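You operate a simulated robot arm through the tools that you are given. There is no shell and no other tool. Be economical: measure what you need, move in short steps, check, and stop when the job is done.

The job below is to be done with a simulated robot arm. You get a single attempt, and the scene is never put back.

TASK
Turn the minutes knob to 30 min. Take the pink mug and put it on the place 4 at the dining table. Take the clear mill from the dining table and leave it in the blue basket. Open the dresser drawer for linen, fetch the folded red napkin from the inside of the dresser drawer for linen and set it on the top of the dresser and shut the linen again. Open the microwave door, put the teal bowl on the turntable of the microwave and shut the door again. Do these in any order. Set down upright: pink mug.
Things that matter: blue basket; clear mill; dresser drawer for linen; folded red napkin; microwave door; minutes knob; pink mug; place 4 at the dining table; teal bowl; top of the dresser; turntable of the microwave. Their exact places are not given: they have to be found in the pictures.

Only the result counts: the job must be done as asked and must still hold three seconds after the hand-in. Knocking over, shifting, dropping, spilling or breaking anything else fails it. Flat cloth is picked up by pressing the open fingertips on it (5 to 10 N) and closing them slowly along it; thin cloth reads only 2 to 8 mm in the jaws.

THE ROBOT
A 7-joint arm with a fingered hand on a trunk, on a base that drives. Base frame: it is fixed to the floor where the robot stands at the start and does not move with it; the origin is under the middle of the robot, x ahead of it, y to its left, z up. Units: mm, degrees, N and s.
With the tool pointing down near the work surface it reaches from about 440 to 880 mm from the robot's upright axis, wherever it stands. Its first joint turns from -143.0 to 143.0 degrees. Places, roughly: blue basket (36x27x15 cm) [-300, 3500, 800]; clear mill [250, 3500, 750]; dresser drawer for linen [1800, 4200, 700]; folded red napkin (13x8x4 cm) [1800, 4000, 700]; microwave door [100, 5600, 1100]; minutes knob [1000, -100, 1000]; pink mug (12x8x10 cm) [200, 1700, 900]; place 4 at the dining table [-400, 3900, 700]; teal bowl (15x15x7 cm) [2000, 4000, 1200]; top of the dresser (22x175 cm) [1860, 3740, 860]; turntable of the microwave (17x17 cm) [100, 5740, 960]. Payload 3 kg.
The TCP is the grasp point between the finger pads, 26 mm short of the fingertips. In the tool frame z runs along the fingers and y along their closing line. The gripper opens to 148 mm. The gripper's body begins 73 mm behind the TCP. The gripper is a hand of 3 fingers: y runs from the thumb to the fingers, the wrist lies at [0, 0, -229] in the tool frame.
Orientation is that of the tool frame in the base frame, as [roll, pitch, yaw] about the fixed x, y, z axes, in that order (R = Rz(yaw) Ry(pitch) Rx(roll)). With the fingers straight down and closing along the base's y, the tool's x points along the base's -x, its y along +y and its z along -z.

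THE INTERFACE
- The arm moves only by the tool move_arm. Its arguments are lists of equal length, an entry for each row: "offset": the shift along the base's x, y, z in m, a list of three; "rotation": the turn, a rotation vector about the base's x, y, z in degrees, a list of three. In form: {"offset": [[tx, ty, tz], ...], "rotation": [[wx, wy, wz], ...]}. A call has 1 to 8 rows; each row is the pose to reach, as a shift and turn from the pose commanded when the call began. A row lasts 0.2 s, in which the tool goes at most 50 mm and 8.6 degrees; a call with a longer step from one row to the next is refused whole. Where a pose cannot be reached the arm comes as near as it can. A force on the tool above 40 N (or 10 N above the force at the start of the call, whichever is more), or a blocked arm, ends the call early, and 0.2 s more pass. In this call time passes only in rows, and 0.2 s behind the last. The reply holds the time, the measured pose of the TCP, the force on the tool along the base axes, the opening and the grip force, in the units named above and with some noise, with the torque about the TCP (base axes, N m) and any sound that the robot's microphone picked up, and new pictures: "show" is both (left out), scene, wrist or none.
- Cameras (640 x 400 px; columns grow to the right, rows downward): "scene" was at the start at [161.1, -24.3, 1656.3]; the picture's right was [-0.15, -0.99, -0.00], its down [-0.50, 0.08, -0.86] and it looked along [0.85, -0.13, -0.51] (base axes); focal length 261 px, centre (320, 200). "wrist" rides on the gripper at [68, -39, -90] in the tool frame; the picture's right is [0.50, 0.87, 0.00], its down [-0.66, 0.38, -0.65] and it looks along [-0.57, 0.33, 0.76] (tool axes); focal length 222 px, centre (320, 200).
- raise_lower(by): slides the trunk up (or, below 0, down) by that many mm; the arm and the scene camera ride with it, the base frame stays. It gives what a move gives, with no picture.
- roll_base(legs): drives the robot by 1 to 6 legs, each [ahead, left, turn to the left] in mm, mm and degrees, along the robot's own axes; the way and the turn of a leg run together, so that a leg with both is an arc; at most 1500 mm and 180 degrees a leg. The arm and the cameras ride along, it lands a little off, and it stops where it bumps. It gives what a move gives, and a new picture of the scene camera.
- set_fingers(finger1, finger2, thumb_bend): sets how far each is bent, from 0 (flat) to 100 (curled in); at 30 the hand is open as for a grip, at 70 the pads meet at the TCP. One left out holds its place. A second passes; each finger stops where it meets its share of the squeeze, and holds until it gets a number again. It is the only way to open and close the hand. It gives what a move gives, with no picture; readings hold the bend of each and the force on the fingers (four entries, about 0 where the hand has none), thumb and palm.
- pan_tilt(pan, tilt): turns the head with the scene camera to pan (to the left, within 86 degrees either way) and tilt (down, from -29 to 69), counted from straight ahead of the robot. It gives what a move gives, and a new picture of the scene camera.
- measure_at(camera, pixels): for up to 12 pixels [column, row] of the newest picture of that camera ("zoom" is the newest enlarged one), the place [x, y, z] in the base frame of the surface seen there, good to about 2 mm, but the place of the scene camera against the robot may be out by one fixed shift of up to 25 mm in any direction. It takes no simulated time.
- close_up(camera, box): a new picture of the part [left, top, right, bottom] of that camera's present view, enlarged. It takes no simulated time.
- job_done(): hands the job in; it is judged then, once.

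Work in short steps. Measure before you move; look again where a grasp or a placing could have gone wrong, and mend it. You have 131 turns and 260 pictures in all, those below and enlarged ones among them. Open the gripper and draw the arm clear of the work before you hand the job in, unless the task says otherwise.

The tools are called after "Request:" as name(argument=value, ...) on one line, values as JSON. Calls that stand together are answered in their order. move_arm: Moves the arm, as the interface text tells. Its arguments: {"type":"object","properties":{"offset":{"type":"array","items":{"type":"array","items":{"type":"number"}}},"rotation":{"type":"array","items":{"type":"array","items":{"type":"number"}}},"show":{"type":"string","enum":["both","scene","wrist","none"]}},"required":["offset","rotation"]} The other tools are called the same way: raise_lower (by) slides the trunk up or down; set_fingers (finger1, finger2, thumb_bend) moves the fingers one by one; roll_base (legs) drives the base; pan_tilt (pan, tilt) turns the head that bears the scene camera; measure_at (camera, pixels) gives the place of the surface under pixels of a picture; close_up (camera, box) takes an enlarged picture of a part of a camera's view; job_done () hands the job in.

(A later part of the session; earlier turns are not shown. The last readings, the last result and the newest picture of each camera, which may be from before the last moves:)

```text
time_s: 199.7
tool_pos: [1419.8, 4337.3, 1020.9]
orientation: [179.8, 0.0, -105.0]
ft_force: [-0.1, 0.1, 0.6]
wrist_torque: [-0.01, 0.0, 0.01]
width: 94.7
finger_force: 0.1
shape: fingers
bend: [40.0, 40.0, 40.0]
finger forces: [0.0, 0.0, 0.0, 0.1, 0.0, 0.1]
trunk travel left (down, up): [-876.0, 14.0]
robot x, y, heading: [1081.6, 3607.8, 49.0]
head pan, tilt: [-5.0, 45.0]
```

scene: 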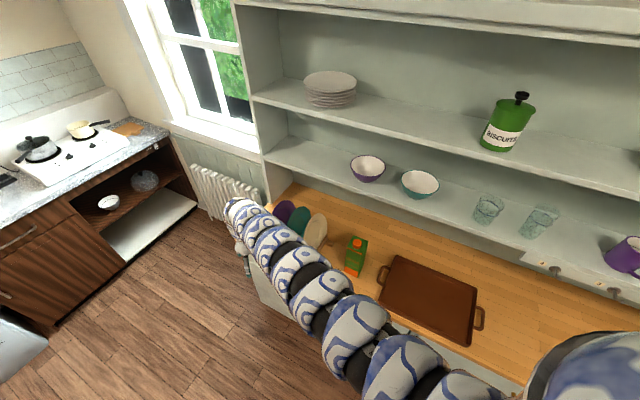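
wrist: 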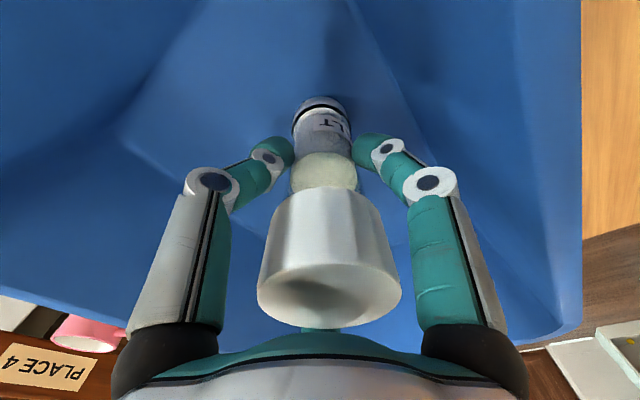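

I lower the trunk, rotate the thumb toward the dresser and bring the hand before the handle to view it with the wrist camera.

Request:
raise_lower(by=-200)

Request:
move_arm(offset=[[-0.01, -0.04, 0], [-0.02, -0.08, 0], [-0.025, -0.12, 0], [-0.03, -0.16, 0], [-0.03, -0.19, 0]], rotation=[[0, 0, 7], [0, 0, 14], [0, 0, 21], [0, 0, 28], [0, 0, 30.7]])

```text
time_s: 201.8
tool_pos: [1418.1, 4338.6, 823.3]
orientation: [179.7, 0.1, -105.1]
ft_force: [-0.5, 0.1, -0.6]
wrist_torque: [0.0, -0.02, -0.01]
width: 94.4
finger_force: 0.0
shape: fingers
bend: [40.0, 40.0, 40.0]
finger forces: [0.0, 0.0, 0.0, 0.0, 0.0, 0.0]
trunk travel left (down, up): [-676.0, 214.0]
robot x, y, heading: [1080.4, 3603.8, 49.1]
head pan, tilt: [-5.0, 45.0]
```

```text
time_s: 203.1
tool_pos: [1393.0, 4162.3, 820.8]
orientation: [179.8, 0.0, -74.5]
ft_force: [-1.0, -0.2, 0.6]
wrist_torque: [-0.02, -0.01, 0.01]
width: 94.8
finger_force: 0.0
shape: fingers
bend: [40.0, 40.0, 40.0]
finger forces: [0.0, 0.0, 0.0, 0.0, 0.1, 0.0]
out of reach, approached as far as the arm can: row 5
trunk travel left (down, up): [-676.0, 214.0]
robot x, y, heading: [1079.0, 3605.7, 48.9]
head pan, tilt: [-5.0, 45.0]
```

scene: 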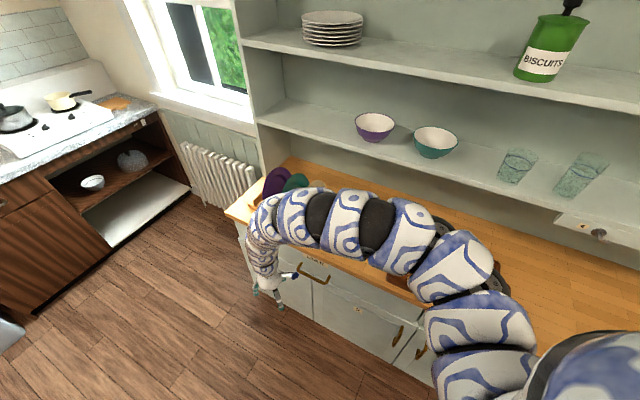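
wrist: 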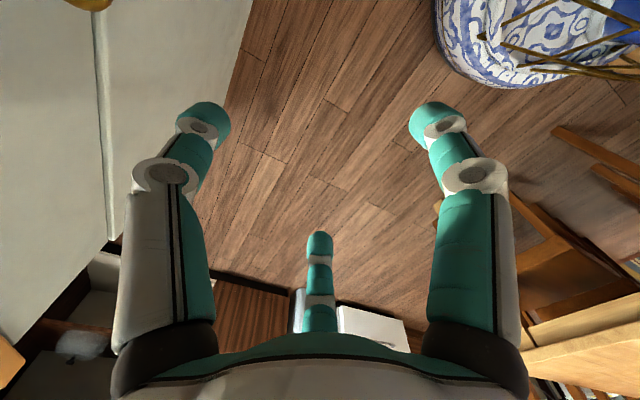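

The handle is now visible in the scene at (313,271). I zoom and measure it.

Request:
close_up(camera="scene", box=[230, 230, 370, 330])

Request:
measure_at(camera="zoom", pixels=[[320, 150], [340, 172], [370, 190], [400, 205], [425, 205], [312, 145], [400, 150], [300, 220], [460, 250], [450, 120], [120, 110], [560, 190]])

Request:
measure_at(camera="wrist", pixels=[[90, 3], [105, 5], [60, 60], [30, 200], [100, 150], [10, 360]])

```text
4.00 times, centred on (300, 280) of scene
```

zoom: 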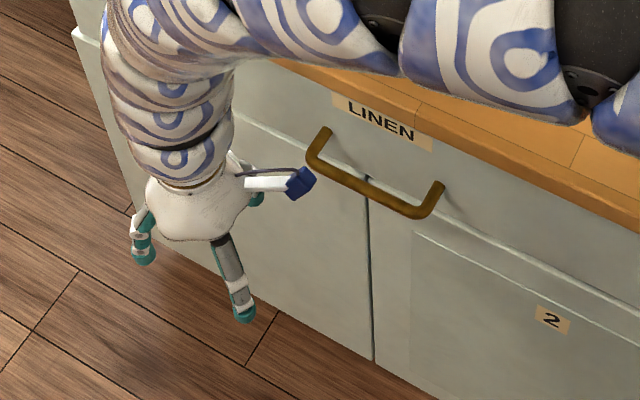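

```text
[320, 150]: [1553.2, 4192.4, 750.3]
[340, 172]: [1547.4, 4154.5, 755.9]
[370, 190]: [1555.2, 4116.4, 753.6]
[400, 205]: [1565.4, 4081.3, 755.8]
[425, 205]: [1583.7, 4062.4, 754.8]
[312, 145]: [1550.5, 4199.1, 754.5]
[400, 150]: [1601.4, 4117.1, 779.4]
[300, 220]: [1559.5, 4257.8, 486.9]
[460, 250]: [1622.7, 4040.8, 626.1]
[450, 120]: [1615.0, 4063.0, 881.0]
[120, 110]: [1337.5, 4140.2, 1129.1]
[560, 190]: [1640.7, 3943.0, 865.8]
```

```text
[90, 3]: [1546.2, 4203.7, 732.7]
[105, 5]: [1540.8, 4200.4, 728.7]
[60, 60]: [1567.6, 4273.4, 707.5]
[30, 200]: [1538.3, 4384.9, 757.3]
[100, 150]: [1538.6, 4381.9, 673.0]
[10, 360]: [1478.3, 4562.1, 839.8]
```

Handle bar centre ≈ (1563,4139,731), 43 mm off the face; no countertop overhang. I shift the base for better reach, pre-close the fingers and move to a 30°-tilted pre-grasp.

Request:
roll_base(legs=[[-83, -125, 0]])

Request:
set_fingers(finger1=48, finger2=48, thumb_bend=54)

```text
time_s: 204.4
tool_pos: [1433.1, 4017.2, 820.8]
orientation: [179.7, -0.1, -74.5]
ft_force: [-0.2, -0.5, 0.1]
wrist_torque: [0.0, 0.02, -0.01]
width: 95.0
finger_force: 0.0
shape: fingers
bend: [40.0, 40.0, 40.0]
finger forces: [0.0, 0.1, 0.1, 0.0, 0.1, 0.0]
trunk travel left (down, up): [-676.0, 214.0]
robot x, y, heading: [1120.0, 3458.4, 49.2]
head pan, tilt: [-5.0, 45.0]
```

scene: 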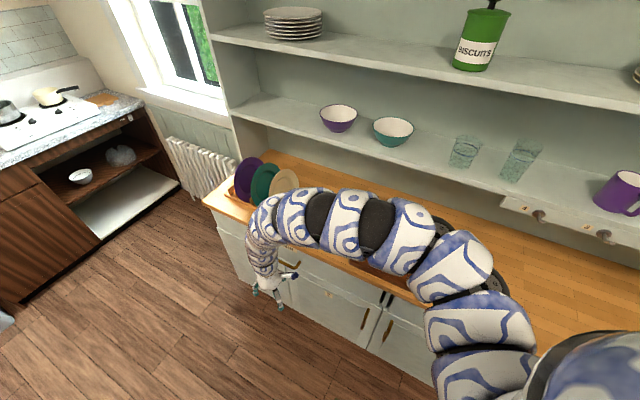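

```text
time_s: 205.4
tool_pos: [1432.9, 4019.1, 820.8]
orientation: [179.8, 0.0, -74.4]
ft_force: [0.4, -0.2, 0.2]
wrist_torque: [0.0, 0.01, 0.0]
width: 59.6
finger_force: 0.1
shape: fingers
bend: [48.0, 48.0, 54.0]
finger forces: [0.1, 0.0, 0.1, 0.1, 0.1, 0.0]
trunk travel left (down, up): [-676.0, 214.0]
robot x, y, heading: [1122.9, 3460.9, 49.2]
head pan, tilt: [-5.0, 45.0]
```

Request:
move_arm(offset=[[0.015, 0.03, 0.005], [0.03, 0.06, 0.005], [0.05, 0.09, 0], [0.073, 0.105, -0.012]], rotation=[[2, -7.2, 0], [4.05, -14.4, 0], [6.1, -21.7, 0], [8.1, -28.9, 0]])

```text
time_s: 206.4
tool_pos: [1506.3, 4124.4, 809.0]
orientation: [-150.2, 0.0, -74.4]
ft_force: [-0.2, 1.4, -0.2]
wrist_torque: [0.0, 0.01, 0.0]
width: 59.5
finger_force: 0.0
shape: fingers
bend: [48.0, 48.0, 54.0]
finger forces: [0.0, 0.0, 0.0, 0.0, 0.0, 0.0]
trunk travel left (down, up): [-676.0, 214.0]
robot x, y, heading: [1120.1, 3459.3, 49.1]
head pan, tilt: [-5.0, 45.0]
```

scene: 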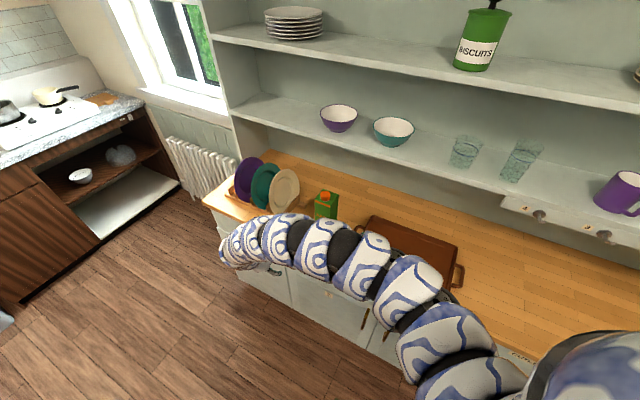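
wrist: 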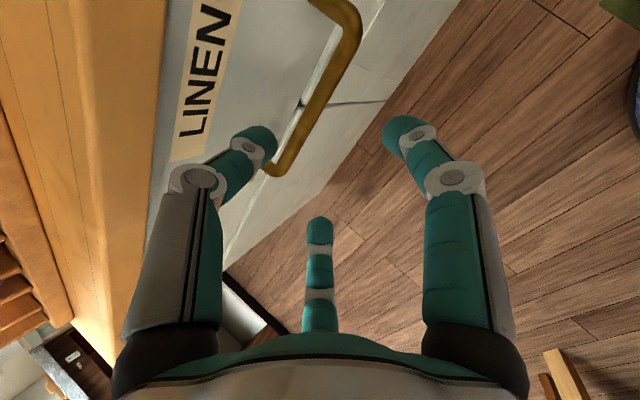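

Superb wrist view of the handle. I measure points on the bar and face.

Request:
measure_at(camera="wrist", pixels=[[275, 170], [300, 140], [325, 100], [345, 55], [350, 20], [290, 110], [310, 60], [250, 40], [322, 3]])

```text
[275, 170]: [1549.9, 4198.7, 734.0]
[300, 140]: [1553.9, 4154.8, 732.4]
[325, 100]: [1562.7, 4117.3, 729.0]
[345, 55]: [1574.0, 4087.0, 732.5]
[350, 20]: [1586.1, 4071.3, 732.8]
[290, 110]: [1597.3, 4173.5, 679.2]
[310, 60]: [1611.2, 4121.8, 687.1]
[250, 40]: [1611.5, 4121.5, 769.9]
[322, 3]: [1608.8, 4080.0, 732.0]
```

The bar passes between thumb and fingers; I advance and close.

Request:
move_arm(offset=[[0.013, 0.002, -0.026], [0.026, 0.004, -0.052], [0.039, 0.006, -0.077]], rotation=[[0, 0, 0], [0, 0, 0], [0, 0, 0]], show="wrist")

Request:
set_fingers(finger1=68, finger2=68, thumb_bend=68)

Request:
close_up(camera="wrist", box=[160, 20, 480, 260])

```text
time_s: 207.2
tool_pos: [1544.1, 4129.1, 729.9]
orientation: [-150.3, 0.0, -74.6]
ft_force: [-0.1, -0.3, -0.3]
wrist_torque: [-0.01, -0.03, -0.02]
width: 59.1
finger_force: 0.1
shape: fingers
bend: [48.0, 48.0, 54.0]
finger forces: [0.0, 0.0, 0.0, 0.0, 0.0, 0.0]
trunk travel left (down, up): [-676.0, 214.0]
robot x, y, heading: [1118.6, 3457.5, 49.2]
head pan, tilt: [-5.0, 45.0]
```

wrist: 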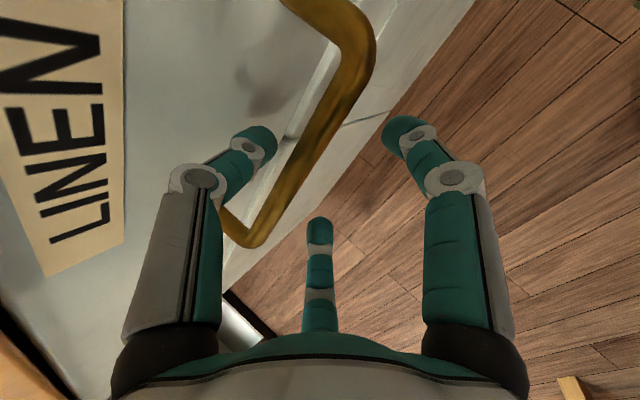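

```text
time_s: 208.2
tool_pos: [1543.7, 4129.4, 730.3]
orientation: [-150.4, -0.1, -74.5]
ft_force: [0.3, 0.2, -0.7]
wrist_torque: [-0.01, 0.01, 0.0]
width: 5.7
finger_force: 0.3
shape: fingers
bend: [68.0, 68.0, 68.0]
finger forces: [0.1, 0.0, 0.0, 0.0, 0.4, 0.0]
trunk travel left (down, up): [-676.0, 214.0]
robot x, y, heading: [1120.1, 3462.7, 49.2]
head pan, tilt: [-5.0, 45.0]
```

```text
1.67 times, centred on (320, 140) of wrist
```

zoom: 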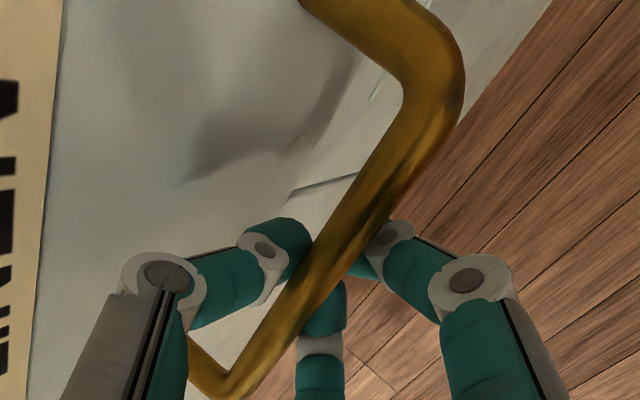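

The thumb hooks behind the bar with the fingers in front. I pull outward 160 mm.

Request:
move_arm(offset=[[-0.024, -0.0068, 0], [-0.058, -0.0163, 0], [-0.096, -0.027, 0], [-0.125, -0.035, 0], [-0.154, -0.0434, 0]], rotation=[[0, 0, 0], [0, 0, 0], [0, 0, 0], [0, 0, 0], [0, 0, 0]])

```text
time_s: 209.4
tool_pos: [1387.4, 4086.8, 732.5]
orientation: [-150.4, 0.0, -74.3]
ft_force: [-1.5, -0.2, -0.4]
wrist_torque: [0.01, 0.02, -0.01]
width: 5.9
finger_force: 0.6
shape: fingers
bend: [68.0, 68.0, 68.0]
finger forces: [0.8, 0.9, 0.0, 0.0, 0.0, 0.1]
trunk travel left (down, up): [-676.0, 214.0]
robot x, y, heading: [1119.0, 3461.7, 49.0]
head pan, tilt: [-5.0, 45.0]
```

scene: 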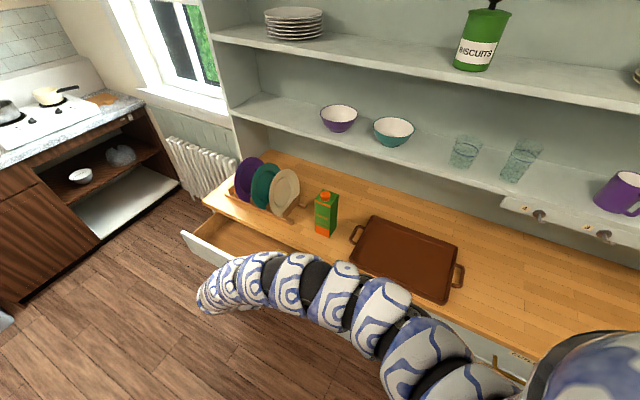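
wrist: 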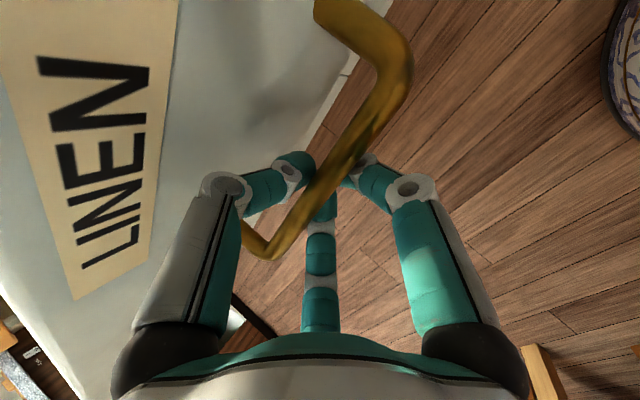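

The drawer follows easily. I pull another 100 mm.

Request:
move_arm(offset=[[-0.029, -0.008, 0], [-0.058, -0.0163, 0], [-0.096, -0.027, 0]], rotation=[[0, 0, 0], [0, 0, 0], [0, 0, 0]], show="scene")

```text
time_s: 210.2
tool_pos: [1293.0, 4059.4, 731.6]
orientation: [-150.3, -0.1, -74.5]
ft_force: [-2.4, -0.4, -1.4]
wrist_torque: [0.01, 0.02, -0.01]
width: 6.9
finger_force: 1.3
shape: fingers
bend: [67.0, 68.0, 68.0]
finger forces: [1.5, 1.6, 0.0, 0.1, 0.0, 0.0]
trunk travel left (down, up): [-676.0, 214.0]
robot x, y, heading: [1121.6, 3461.7, 49.0]
head pan, tilt: [-5.0, 45.0]
```

scene: 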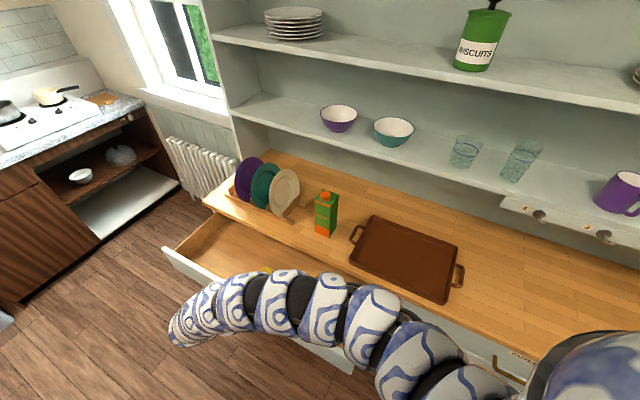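

Opened ~260 mm. I release and back the hand out along its axis, then rise.

Request:
set_fingers(finger1=46, finger2=46, thumb_bend=53)

Request:
move_arm(offset=[[-0.01, -0.003, 0.03], [-0.025, -0.007, 0.065], [-0.04, -0.01, 0.1]], rotation=[[0, 0, 0], [0, 0, 0], [0, 0, 0]], show="none")

Request:
raise_lower(by=150)

Request:
move_arm(offset=[[0.03, 0.01, 0], [0.06, 0.015, 0], [0.09, 0.02, 0], [0.12, 0.025, 0]], rotation=[[-2, 7.2, 0], [-4.05, 14.4, 0], [-6.1, 21.7, 0], [-8.1, 28.9, 0]])

```text
time_s: 211.2
tool_pos: [1296.4, 4060.6, 731.8]
orientation: [-150.3, 0.0, -74.4]
ft_force: [-1.7, -0.1, 1.1]
wrist_torque: [0.03, -0.01, 0.01]
width: 61.8
finger_force: 1.1
shape: fingers
bend: [46.0, 46.0, 54.0]
finger forces: [0.0, 0.0, 0.1, 0.0, 2.2, 0.1]
trunk travel left (down, up): [-676.0, 214.0]
robot x, y, heading: [1118.7, 3465.2, 48.9]
head pan, tilt: [-5.0, 45.0]
```

```text
time_s: 212.0
tool_pos: [1253.8, 4050.0, 833.3]
orientation: [-150.4, -0.1, -74.5]
ft_force: [0.1, 0.1, -0.6]
wrist_torque: [0.02, 0.0, 0.01]
width: 63.6
finger_force: 0.1
shape: fingers
bend: [46.0, 46.0, 53.0]
finger forces: [0.0, 0.0, 0.0, 0.0, 0.0, 0.0]
trunk travel left (down, up): [-676.0, 214.0]
robot x, y, heading: [1121.6, 3463.1, 48.9]
head pan, tilt: [-5.0, 45.0]
```

```text
time_s: 213.8
tool_pos: [1253.3, 4049.7, 983.3]
orientation: [-150.3, -0.1, -74.4]
ft_force: [0.1, 0.4, -0.5]
wrist_torque: [-0.01, -0.03, -0.01]
width: 63.6
finger_force: 0.0
shape: fingers
bend: [46.0, 46.0, 53.0]
finger forces: [0.1, 0.0, 0.1, 0.0, 0.0, 0.1]
trunk travel left (down, up): [-826.0, 64.0]
robot x, y, heading: [1122.8, 3460.7, 49.1]
head pan, tilt: [-5.0, 45.0]
```

```text
time_s: 214.8
tool_pos: [1374.8, 4073.8, 982.5]
orientation: [179.5, 0.1, -74.3]
ft_force: [0.5, 0.7, 0.0]
wrist_torque: [0.0, 0.04, 0.02]
width: 63.8
finger_force: 0.0
shape: fingers
bend: [46.0, 46.0, 53.0]
finger forces: [0.0, 0.1, 0.0, 0.0, 0.0, 0.1]
trunk travel left (down, up): [-826.0, 64.0]
robot x, y, heading: [1121.2, 3463.3, 49.1]
head pan, tilt: [-5.0, 45.0]
```

scene: 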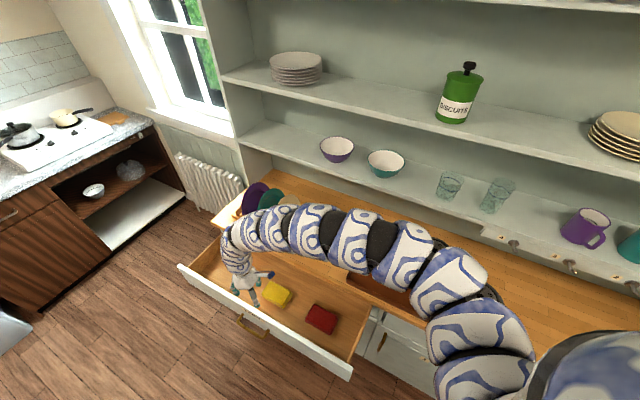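
wrist: 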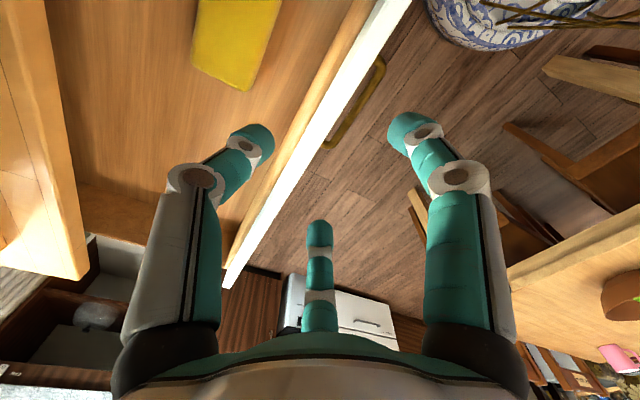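

The red napkin is in the open drawer at (320,318). I zoom and measure it.

Request:
close_up(camera="scene", box=[250, 260, 390, 370])

Request:
measure_at(camera="scene", pixels=[[320, 317], [318, 305], [334, 316], [322, 332], [305, 322], [345, 330], [300, 300], [352, 372], [278, 290], [268, 345], [380, 300]])

```text
3.64 times, centred on (320, 315) of scene
```

zoom: 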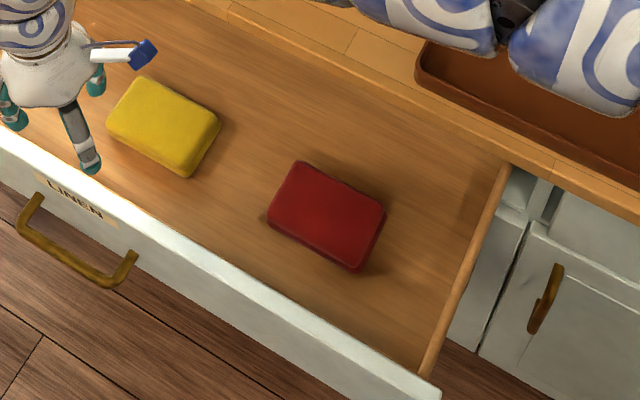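

```text
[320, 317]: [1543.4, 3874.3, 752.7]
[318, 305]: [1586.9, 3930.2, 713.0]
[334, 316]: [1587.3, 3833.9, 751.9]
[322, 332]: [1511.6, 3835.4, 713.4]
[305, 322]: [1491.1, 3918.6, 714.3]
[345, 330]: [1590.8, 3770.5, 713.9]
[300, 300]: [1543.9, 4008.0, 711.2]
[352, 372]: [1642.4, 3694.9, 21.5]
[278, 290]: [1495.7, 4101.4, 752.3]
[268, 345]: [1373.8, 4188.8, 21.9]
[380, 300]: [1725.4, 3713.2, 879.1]
```

Napkin at about (1553,3885), top z 728. I bring the hand over it and open the fingers.

Request:
set_fingers(finger1=30, finger2=30, thumb_bend=30)

Request:
move_arm(offset=[[0.03, -0.032, 0], [0.06, -0.064, 0], [0.09, -0.095, 0], [0.12, -0.127, 0], [0.15, -0.158, 0], [0.165, -0.189, 0]], rotation=[[0, 0, 0], [0, 0, 0], [0, 0, 0], [0, 0, 0], [0, 0, 0], [0, 0, 0]])

```text
time_s: 215.8
tool_pos: [1372.5, 4073.6, 983.4]
orientation: [179.7, 0.0, -74.3]
ft_force: [-0.3, 0.9, -0.1]
wrist_torque: [0.01, -0.03, -0.01]
width: 126.2
finger_force: 0.0
shape: fingers
bend: [30.0, 30.0, 30.0]
finger forces: [0.0, 0.0, 0.0, 0.0, 0.0, 0.0]
trunk travel left (down, up): [-826.0, 64.0]
robot x, y, heading: [1120.8, 3462.6, 49.0]
head pan, tilt: [-5.0, 45.0]
```

```text
time_s: 217.2
tool_pos: [1571.9, 3998.8, 1010.8]
orientation: [179.4, -0.5, -74.4]
ft_force: [0.3, -0.2, 0.4]
wrist_torque: [-0.01, -0.02, -0.03]
width: 127.1
finger_force: 0.0
shape: fingers
bend: [30.0, 30.0, 30.0]
finger forces: [0.0, 0.1, 0.1, 0.1, 0.0, 0.1]
out of reach, approached as far as the arm can: row 2, 3, 4, 5, 6
trunk travel left (down, up): [-826.0, 64.0]
robot x, y, heading: [1121.4, 3458.6, 49.3]
head pan, tilt: [-5.0, 45.0]
```

scene: 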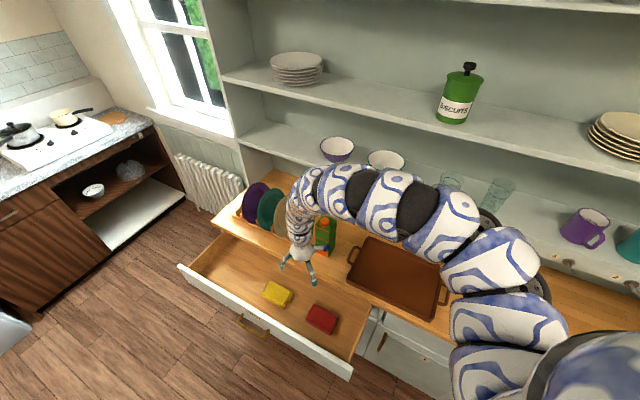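
wrist: 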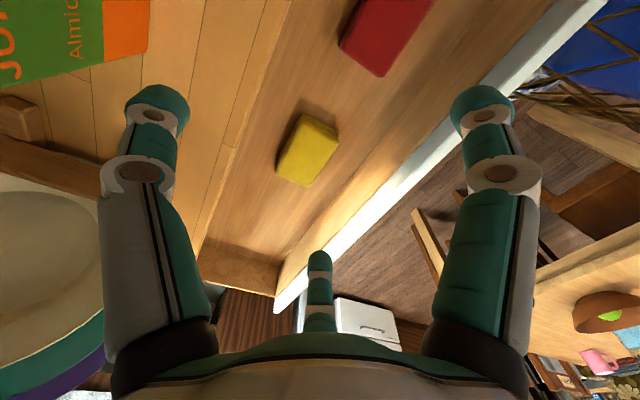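

The arm is at its inner limit here; shifting the base 120 mm back (−y) puts the hand right over the napkin.

Request:
roll_base(legs=[[-91, -78, 0]])

Request:
move_arm(offset=[[-0.015, 0.005, -0.03]], rotation=[[0, 0, 0]], show="wrist")

```text
time_s: 218.4
tool_pos: [1571.7, 3875.5, 1012.7]
orientation: [179.4, -0.3, -74.5]
ft_force: [0.1, -0.4, -0.5]
wrist_torque: [0.04, -0.02, 0.02]
width: 127.1
finger_force: 0.1
shape: fingers
bend: [30.0, 30.0, 30.0]
finger forces: [0.0, 0.0, 0.0, 0.1, 0.0, 0.0]
trunk travel left (down, up): [-826.0, 64.0]
robot x, y, heading: [1119.8, 3340.7, 49.0]
head pan, tilt: [-5.0, 45.0]
```

scene: 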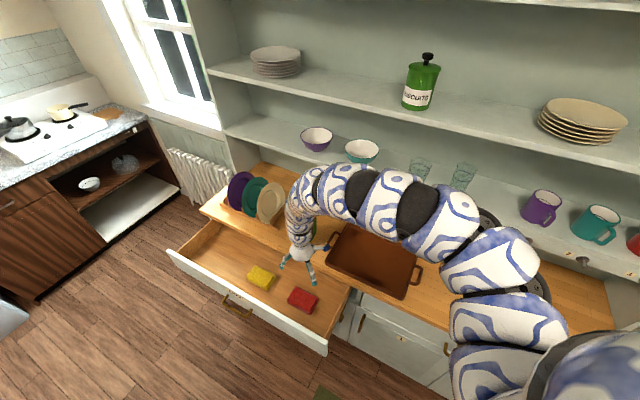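

```text
time_s: 218.8
tool_pos: [1557.1, 3884.2, 979.8]
orientation: [179.4, -0.5, -74.3]
ft_force: [0.1, 0.6, -0.4]
wrist_torque: [0.01, 0.0, 0.03]
width: 127.2
finger_force: 0.0
shape: fingers
bend: [30.0, 30.0, 30.0]
finger forces: [0.1, 0.0, 0.0, 0.1, 0.0, 0.0]
trunk travel left (down, up): [-826.0, 64.0]
robot x, y, heading: [1120.2, 3338.1, 49.3]
head pan, tilt: [-5.0, 45.0]
```

wrist: 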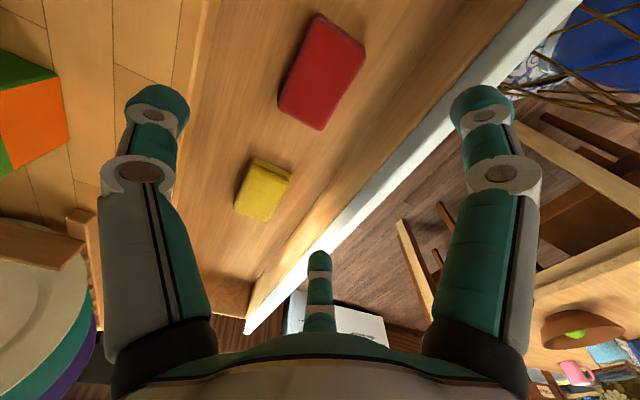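

Request:
measure_at(camera="wrist", pixels=[[318, 18], [360, 48], [320, 122], [284, 97], [322, 70], [270, 60], [395, 60], [330, 20], [255, 175], [440, 130], [500, 70]])

Request:
close_up(camera="wrist", box=[240, 0, 400, 150])

```text
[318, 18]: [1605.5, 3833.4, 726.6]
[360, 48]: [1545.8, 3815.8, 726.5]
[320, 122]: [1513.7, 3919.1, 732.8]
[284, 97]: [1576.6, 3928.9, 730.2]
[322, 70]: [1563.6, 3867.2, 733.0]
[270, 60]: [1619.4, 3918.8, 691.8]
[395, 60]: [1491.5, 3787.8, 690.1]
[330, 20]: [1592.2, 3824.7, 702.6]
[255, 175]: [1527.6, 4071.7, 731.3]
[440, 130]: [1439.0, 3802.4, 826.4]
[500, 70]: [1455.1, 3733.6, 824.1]
```

```text
2.67 times, centred on (320, 75) of wrist
```

zoom: 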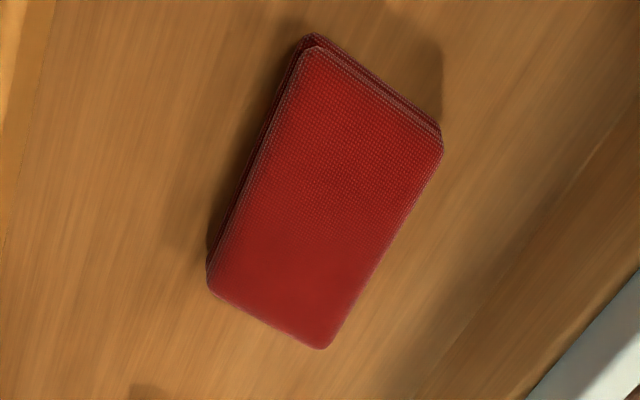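

Napkin: centre (1560,3874), long axis bearing ≈107°, about 70×110 mm. I turn the hand −89° so two fingers take its long sides and the thumb its near end.

Request:
move_arm(offset=[[0.001, -0.004, 0], [0.002, -0.008, 0], [0.003, -0.012, 0], [0.004, -0.016, 0], [0.005, -0.02, 0], [0.006, -0.024, 0], [0.007, -0.027, 0], [0.009, -0.029, 0]], rotation=[[0, 0, -8.4], [0, 0, -16.8], [0, 0, -25.2], [0, 0, -33.6], [0, 0, -42], [0, 0, -50.4], [0, 0, -58.8], [0, 0, -67.2]], show="none")

Request:
move_arm(offset=[[0, 0, 0], [0, 0, 0], [0, 0, 0]], rotation=[[0, 0, -7.5], [0, 0, -15], [0, 0, -21.8]], show="none")

Request:
set_fingers(finger1=34, finger2=34, thumb_bend=34)

Request:
raise_lower(by=-160)

Request:
close_up(camera="wrist", box=[0, 0, 640, 400])

```text
time_s: 220.6
tool_pos: [1560.5, 3872.7, 987.7]
orientation: [179.3, -0.6, -138.9]
ft_force: [0.0, 0.2, 0.6]
wrist_torque: [0.01, -0.01, 0.0]
width: 127.0
finger_force: 0.2
shape: fingers
bend: [30.0, 30.0, 30.0]
finger forces: [0.0, 0.0, 0.1, 0.0, 0.1, 0.0]
out of reach, approached as far as the arm can: row 5, 6, 7, 8
trunk travel left (down, up): [-826.0, 64.0]
robot x, y, heading: [1122.6, 3340.7, 49.2]
head pan, tilt: [-5.0, 45.0]
```

```text
time_s: 221.4
tool_pos: [1560.1, 3874.1, 987.6]
orientation: [179.4, -0.6, -163.5]
ft_force: [0.7, 0.2, -1.1]
wrist_torque: [-0.02, 0.02, 0.01]
width: 127.1
finger_force: 0.1
shape: fingers
bend: [30.0, 30.0, 30.0]
finger forces: [0.1, 0.0, 0.0, 0.0, 0.1, 0.0]
trunk travel left (down, up): [-826.0, 64.0]
robot x, y, heading: [1118.1, 3337.1, 49.0]
head pan, tilt: [-5.0, 45.0]
```

```text
time_s: 222.4
tool_pos: [1560.0, 3874.0, 988.0]
orientation: [179.4, -0.5, -163.4]
ft_force: [0.9, -0.1, 0.3]
wrist_torque: [-0.01, -0.01, -0.01]
width: 115.0
finger_force: 0.1
shape: fingers
bend: [34.0, 34.0, 34.0]
finger forces: [0.1, 0.0, 0.0, 0.0, 0.1, 0.0]
trunk travel left (down, up): [-826.0, 64.0]
robot x, y, heading: [1121.1, 3341.2, 48.9]
head pan, tilt: [-5.0, 45.0]
```

```text
time_s: 224.2
tool_pos: [1559.8, 3873.7, 827.8]
orientation: [179.4, -0.6, -163.5]
ft_force: [-0.5, -0.1, 0.0]
wrist_torque: [0.01, -0.02, 0.01]
width: 114.8
finger_force: 0.1
shape: fingers
bend: [34.0, 34.0, 34.0]
finger forces: [0.0, 0.0, 0.1, 0.0, 0.1, 0.0]
trunk travel left (down, up): [-666.0, 224.0]
robot x, y, heading: [1118.6, 3341.5, 48.9]
head pan, tilt: [-5.0, 45.0]
```

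```text
1.00 times, centred on (320, 200) of wrist (not enlarged: the box is as wide or as high as the picture)
```

zoom: 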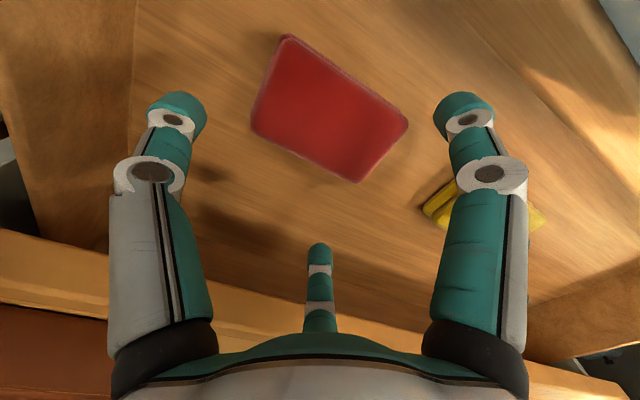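

Geometry is right. I shift 20 mm to the thumb end and descend to z≈724.

Request:
move_arm(offset=[[0.003, -0.01, -0.035], [0.006, -0.019, -0.07], [0.006, -0.019, -0.09], [0.006, -0.019, -0.104]], rotation=[[0, 0, 0], [0, 0, 0], [0, 0, 0], [0, 0, 0]], show="wrist")

```text
time_s: 225.2
tool_pos: [1564.5, 3855.1, 725.7]
orientation: [179.5, -0.5, -163.3]
ft_force: [0.4, -0.1, -0.3]
wrist_torque: [-0.02, 0.03, 0.05]
width: 114.9
finger_force: 0.1
shape: fingers
bend: [34.0, 34.0, 34.0]
finger forces: [0.0, 0.0, 0.1, 0.0, 0.0, 0.0]
trunk travel left (down, up): [-666.0, 224.0]
robot x, y, heading: [1120.7, 3338.3, 49.3]
head pan, tilt: [-5.0, 45.0]
```

wrist: 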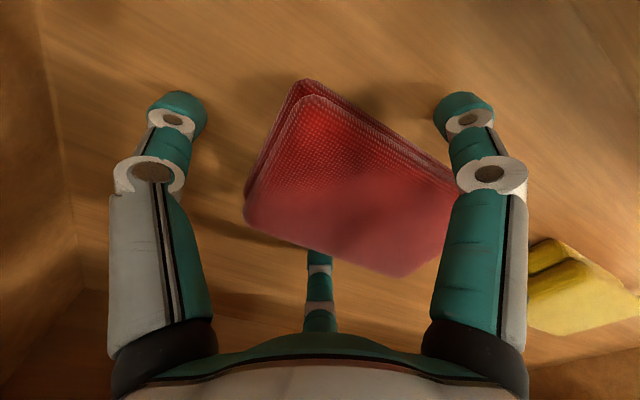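

The napkin lies between all three fingers. I close on it.

Request:
set_fingers(finger1=64, finger2=64, thumb_bend=64)

Request:
close_up(camera="wrist", box=[100, 40, 580, 340])

```text
time_s: 226.2
tool_pos: [1564.4, 3854.8, 726.5]
orientation: [179.3, -0.5, -163.4]
ft_force: [3.1, -3.6, 17.3]
wrist_torque: [-0.86, -0.36, 0.12]
width: 63.8
finger_force: 24.4
shape: fingers
bend: [48.0, 47.0, 55.0]
finger forces: [10.1, 10.8, 0.0, 0.0, 27.4, 0.0]
trunk travel left (down, up): [-666.0, 224.0]
robot x, y, heading: [1120.0, 3337.6, 49.0]
head pan, tilt: [-5.0, 45.0]
```

```text
1.33 times, centred on (340, 190) of wrist
```

zoom: 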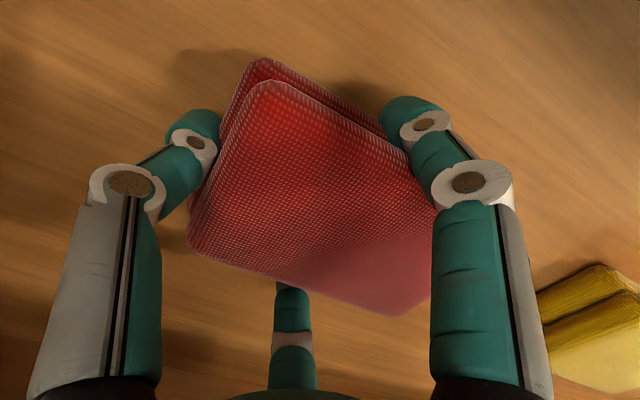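

Gripped. I lift by trunk and check.

Request:
raise_lower(by=80)

Request:
raise_lower(by=144)

Request:
move_arm(offset=[[0, 0, 0.03]], rotation=[[0, 0, 0]])

```text
time_s: 227.4
tool_pos: [1565.1, 3855.4, 805.5]
orientation: [179.4, -0.5, -163.4]
ft_force: [0.4, 0.3, -0.2]
wrist_torque: [0.01, -0.01, 0.0]
width: 63.1
finger_force: 16.6
shape: fingers
bend: [47.0, 46.0, 55.0]
finger forces: [10.1, 10.2, 0.0, 0.1, 13.1, 0.0]
trunk travel left (down, up): [-746.0, 144.0]
robot x, y, heading: [1119.6, 3340.7, 49.1]
head pan, tilt: [-5.0, 45.0]
```

```text
time_s: 229.1
tool_pos: [1564.4, 3855.3, 947.7]
orientation: [179.5, -0.6, -163.5]
ft_force: [-0.4, 0.1, -1.1]
wrist_torque: [0.03, -0.01, 0.02]
width: 63.0
finger_force: 16.7
shape: fingers
bend: [47.0, 46.0, 55.0]
finger forces: [10.2, 10.1, 0.0, 0.0, 12.9, 0.0]
trunk travel left (down, up): [-890.0, 0.0]
robot x, y, heading: [1117.5, 3341.9, 49.1]
head pan, tilt: [-5.0, 45.0]
```

```text
time_s: 229.5
tool_pos: [1563.2, 3854.0, 978.1]
orientation: [179.5, -0.7, -163.4]
ft_force: [-0.5, -0.1, -1.3]
wrist_torque: [0.01, 0.01, 0.0]
width: 63.1
finger_force: 16.9
shape: fingers
bend: [47.0, 46.0, 55.0]
finger forces: [10.0, 10.1, 0.0, 0.1, 12.7, 0.0]
trunk travel left (down, up): [-890.0, 0.0]
robot x, y, heading: [1121.2, 3338.6, 49.1]
head pan, tilt: [-5.0, 45.0]
```

scene: 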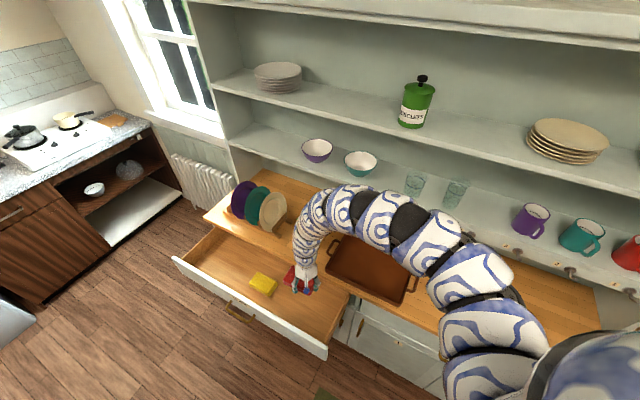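
wrist: 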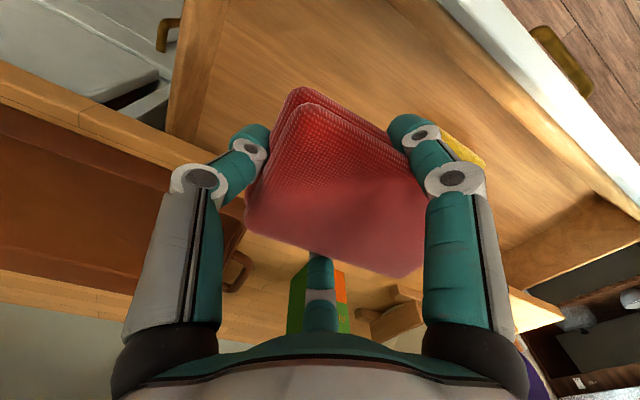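

Napkin is held. I measure the tray's extents and the free top right of it.

Request:
measure_at(camera="scene", pixels=[[343, 238], [412, 285], [398, 300], [326, 262], [500, 330], [520, 270], [480, 330], [430, 320], [420, 300], [560, 300], [345, 165], [460, 205]])

```text
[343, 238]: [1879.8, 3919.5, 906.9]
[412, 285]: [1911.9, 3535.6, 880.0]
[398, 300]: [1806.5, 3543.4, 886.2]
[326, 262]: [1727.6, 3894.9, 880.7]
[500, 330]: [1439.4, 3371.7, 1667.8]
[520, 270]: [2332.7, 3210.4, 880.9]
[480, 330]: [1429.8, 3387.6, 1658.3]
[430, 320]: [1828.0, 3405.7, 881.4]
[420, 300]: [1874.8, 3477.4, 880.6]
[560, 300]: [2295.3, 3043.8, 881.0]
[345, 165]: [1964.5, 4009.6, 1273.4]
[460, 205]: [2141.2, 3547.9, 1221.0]
```

Free top lies at about (1958,3390). I strafe right 205 mm and turn right 33.5° to face it.

Request:
roll_base(legs=[[-14, -205, 0], [0, 0, -33.5]])

Request:
pan_tilt(pan=15, tilt=45)

```text
time_s: 232.7
tool_pos: [1918.8, 3384.4, 977.5]
orientation: [179.5, -0.6, 163.5]
ft_force: [0.0, -0.3, -0.9]
wrist_torque: [-0.01, 0.03, 0.0]
width: 62.8
finger_force: 15.8
shape: fingers
bend: [47.0, 46.0, 55.0]
finger forces: [9.7, 9.8, 0.0, 0.0, 12.7, 0.1]
trunk travel left (down, up): [-890.0, 0.0]
robot x, y, heading: [1262.4, 3196.7, 15.7]
head pan, tilt: [-5.0, 45.0]
```

scene: 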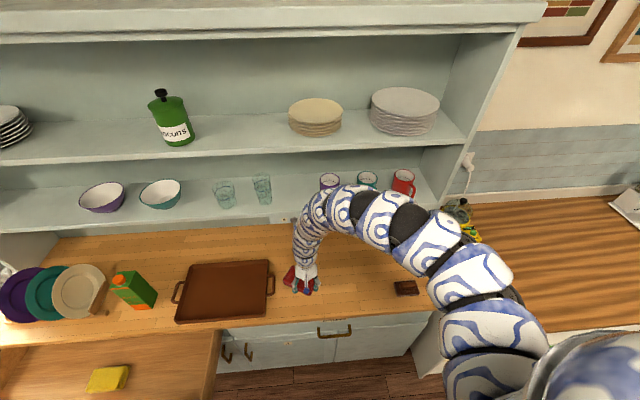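

```text
time_s: 233.6
tool_pos: [1917.9, 3384.8, 977.4]
orientation: [179.5, -0.6, 163.3]
ft_force: [-0.5, 0.5, 0.7]
wrist_torque: [0.01, 0.05, -0.01]
width: 62.8
finger_force: 15.9
shape: fingers
bend: [47.0, 46.0, 55.0]
finger forces: [9.7, 9.9, 0.0, 0.0, 12.7, 0.0]
trunk travel left (down, up): [-890.0, 0.0]
robot x, y, heading: [1262.7, 3197.8, 16.0]
head pan, tilt: [15.0, 45.0]
```

scene: 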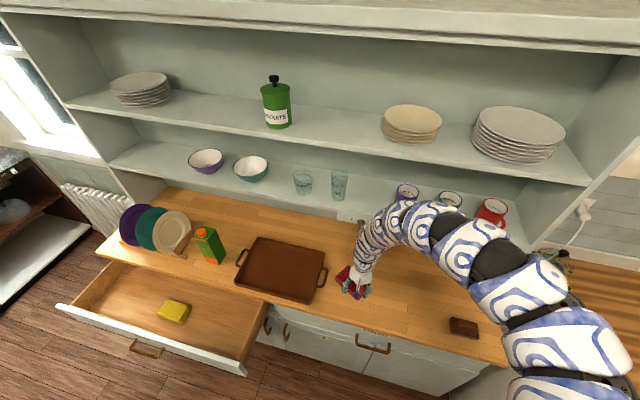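

Over the free top. I move 30 mm further in and lower to contact (TCP≈893).

Request:
move_arm(offset=[[0.015, 0.004, -0.03], [0.029, 0.008, -0.055], [0.029, 0.008, -0.072], [0.029, 0.008, -0.08]], rotation=[[0, 0, 0], [0, 0, 0], [0, 0, 0], [0, 0, 0]], show="wrist")

```text
time_s: 234.6
tool_pos: [1946.6, 3390.7, 897.8]
orientation: [179.7, -0.6, 163.4]
ft_force: [-0.4, -0.3, -1.1]
wrist_torque: [0.0, -0.02, -0.01]
width: 62.6
finger_force: 16.0
shape: fingers
bend: [47.0, 46.0, 56.0]
finger forces: [9.8, 9.9, 0.0, 0.0, 12.6, 0.0]
trunk travel left (down, up): [-890.0, 0.0]
robot x, y, heading: [1258.9, 3198.1, 15.7]
head pan, tilt: [15.0, 45.0]
```

wrist: 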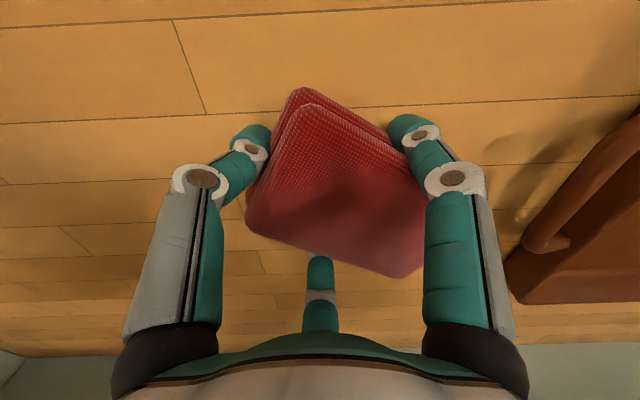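

Not touching yet; a few more mm.

Request:
move_arm(offset=[[0, 0, -0.003], [0, 0, -0.005], [0, 0, -0.007]], rotation=[[0, 0, 0], [0, 0, 0], [0, 0, 0]], show="none")

```text
time_s: 235.3
tool_pos: [1947.1, 3392.8, 893.6]
orientation: [179.3, -0.4, 163.5]
ft_force: [-0.8, -2.4, 37.8]
wrist_torque: [-1.55, 0.38, -0.08]
width: 62.7
finger_force: 34.4
shape: fingers
bend: [47.0, 46.0, 58.0]
finger forces: [9.4, 10.7, 0.0, 0.0, 47.9, 0.0]
trunk travel left (down, up): [-890.0, 0.0]
robot x, y, heading: [1264.4, 3198.2, 15.8]
head pan, tilt: [15.0, 45.0]
```

Contact. I ease up 3 mm and open, then rise.

Request:
move_arm(offset=[[0, 0, 0.003]], rotation=[[0, 0, 0]], show="none")

Request:
set_fingers(finger1=32, finger2=32, thumb_bend=36)

Request:
move_arm(offset=[[0, 0, 0.03], [0, 0, 0.06], [0, 0, 0.09]], rotation=[[0, 0, 0], [0, 0, 0], [0, 0, 0]])

```text
time_s: 235.8
tool_pos: [1947.0, 3391.5, 893.7]
orientation: [179.5, -0.5, 163.4]
ft_force: [3.8, -2.9, 15.3]
wrist_torque: [-0.45, -0.2, 0.16]
width: 62.8
finger_force: 23.8
shape: fingers
bend: [47.0, 46.0, 57.0]
finger forces: [9.4, 13.6, 0.0, 0.0, 23.5, 0.0]
trunk travel left (down, up): [-890.0, 0.0]
robot x, y, heading: [1264.2, 3200.8, 16.0]
head pan, tilt: [15.0, 45.0]
```

```text
time_s: 236.8
tool_pos: [1947.5, 3392.9, 893.2]
orientation: [179.5, -0.6, 163.4]
ft_force: [0.1, -0.3, -0.5]
wrist_torque: [0.0, 0.02, -0.03]
width: 114.2
finger_force: 0.2
shape: fingers
bend: [32.0, 32.0, 36.0]
finger forces: [0.0, 0.0, 0.0, 0.0, 0.0, 0.0]
trunk travel left (down, up): [-890.0, 0.0]
robot x, y, heading: [1266.4, 3197.8, 15.8]
head pan, tilt: [15.0, 45.0]
```

```text
time_s: 237.6
tool_pos: [1944.0, 3391.5, 984.4]
orientation: [179.4, -0.6, 163.4]
ft_force: [-0.2, 0.7, 0.1]
wrist_torque: [0.02, -0.04, 0.01]
width: 114.0
finger_force: 0.2
shape: fingers
bend: [32.0, 32.0, 36.0]
finger forces: [0.0, 0.1, 0.1, 0.0, 0.0, 0.0]
trunk travel left (down, up): [-890.0, 0.0]
robot x, y, heading: [1265.9, 3192.7, 16.0]
head pan, tilt: [15.0, 45.0]
```

scene: 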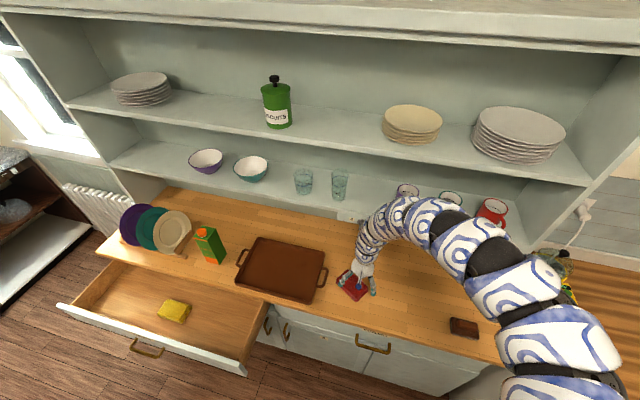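
wrist: 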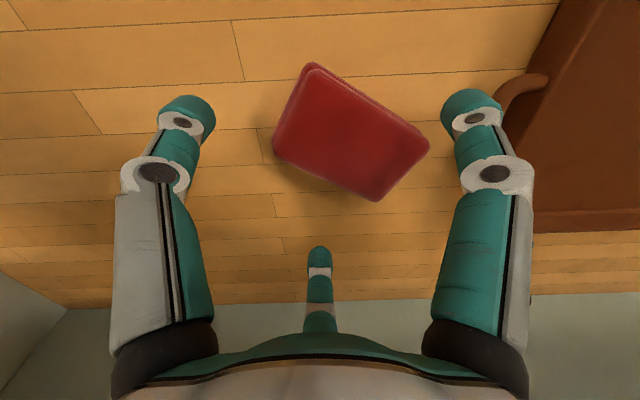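

The napkin lies on the top. Now to shut the drawer: I make a fist, drive back to the drawer station and turn left.

Request:
set_fingers(finger1=70, finger2=70, thumb_bend=70)

Request:
roll_base(legs=[[-67, 297, 0], [0, 0, 45]])

```text
time_s: 238.6
tool_pos: [1944.8, 3391.3, 984.7]
orientation: [179.5, -0.5, 163.4]
ft_force: [0.5, -0.3, 0.2]
wrist_torque: [-0.05, -0.01, 0.0]
width: 0.1
finger_force: 0.0
shape: fingers
bend: [69.0, 69.0, 70.0]
finger forces: [0.0, 0.0, 0.0, 0.0, 0.1, 0.0]
trunk travel left (down, up): [-890.0, 0.0]
robot x, y, heading: [1260.2, 3195.8, 15.7]
head pan, tilt: [15.0, 45.0]
```

```text
time_s: 242.7
tool_pos: [1465.6, 4083.1, 985.8]
orientation: [179.5, -0.6, -151.8]
ft_force: [0.5, 0.7, -0.7]
wrist_torque: [-0.04, 0.0, -0.01]
width: 0.2
finger_force: 0.2
shape: fingers
bend: [69.0, 69.0, 70.0]
finger forces: [0.1, 0.0, 0.0, 0.1, 0.1, 0.1]
trunk travel left (down, up): [-890.0, 0.0]
robot x, y, heading: [1120.2, 3465.9, 60.9]
head pan, tilt: [15.0, 45.0]
```

scene: 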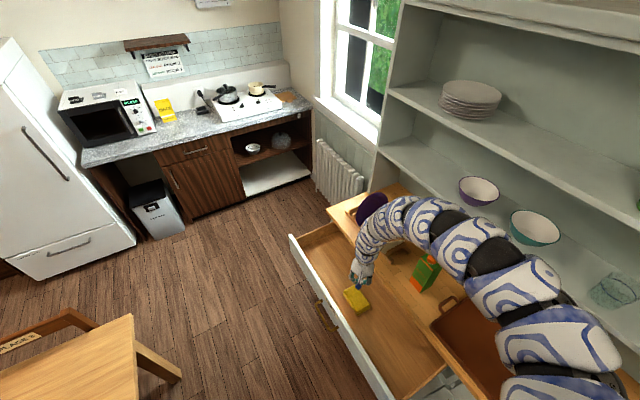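

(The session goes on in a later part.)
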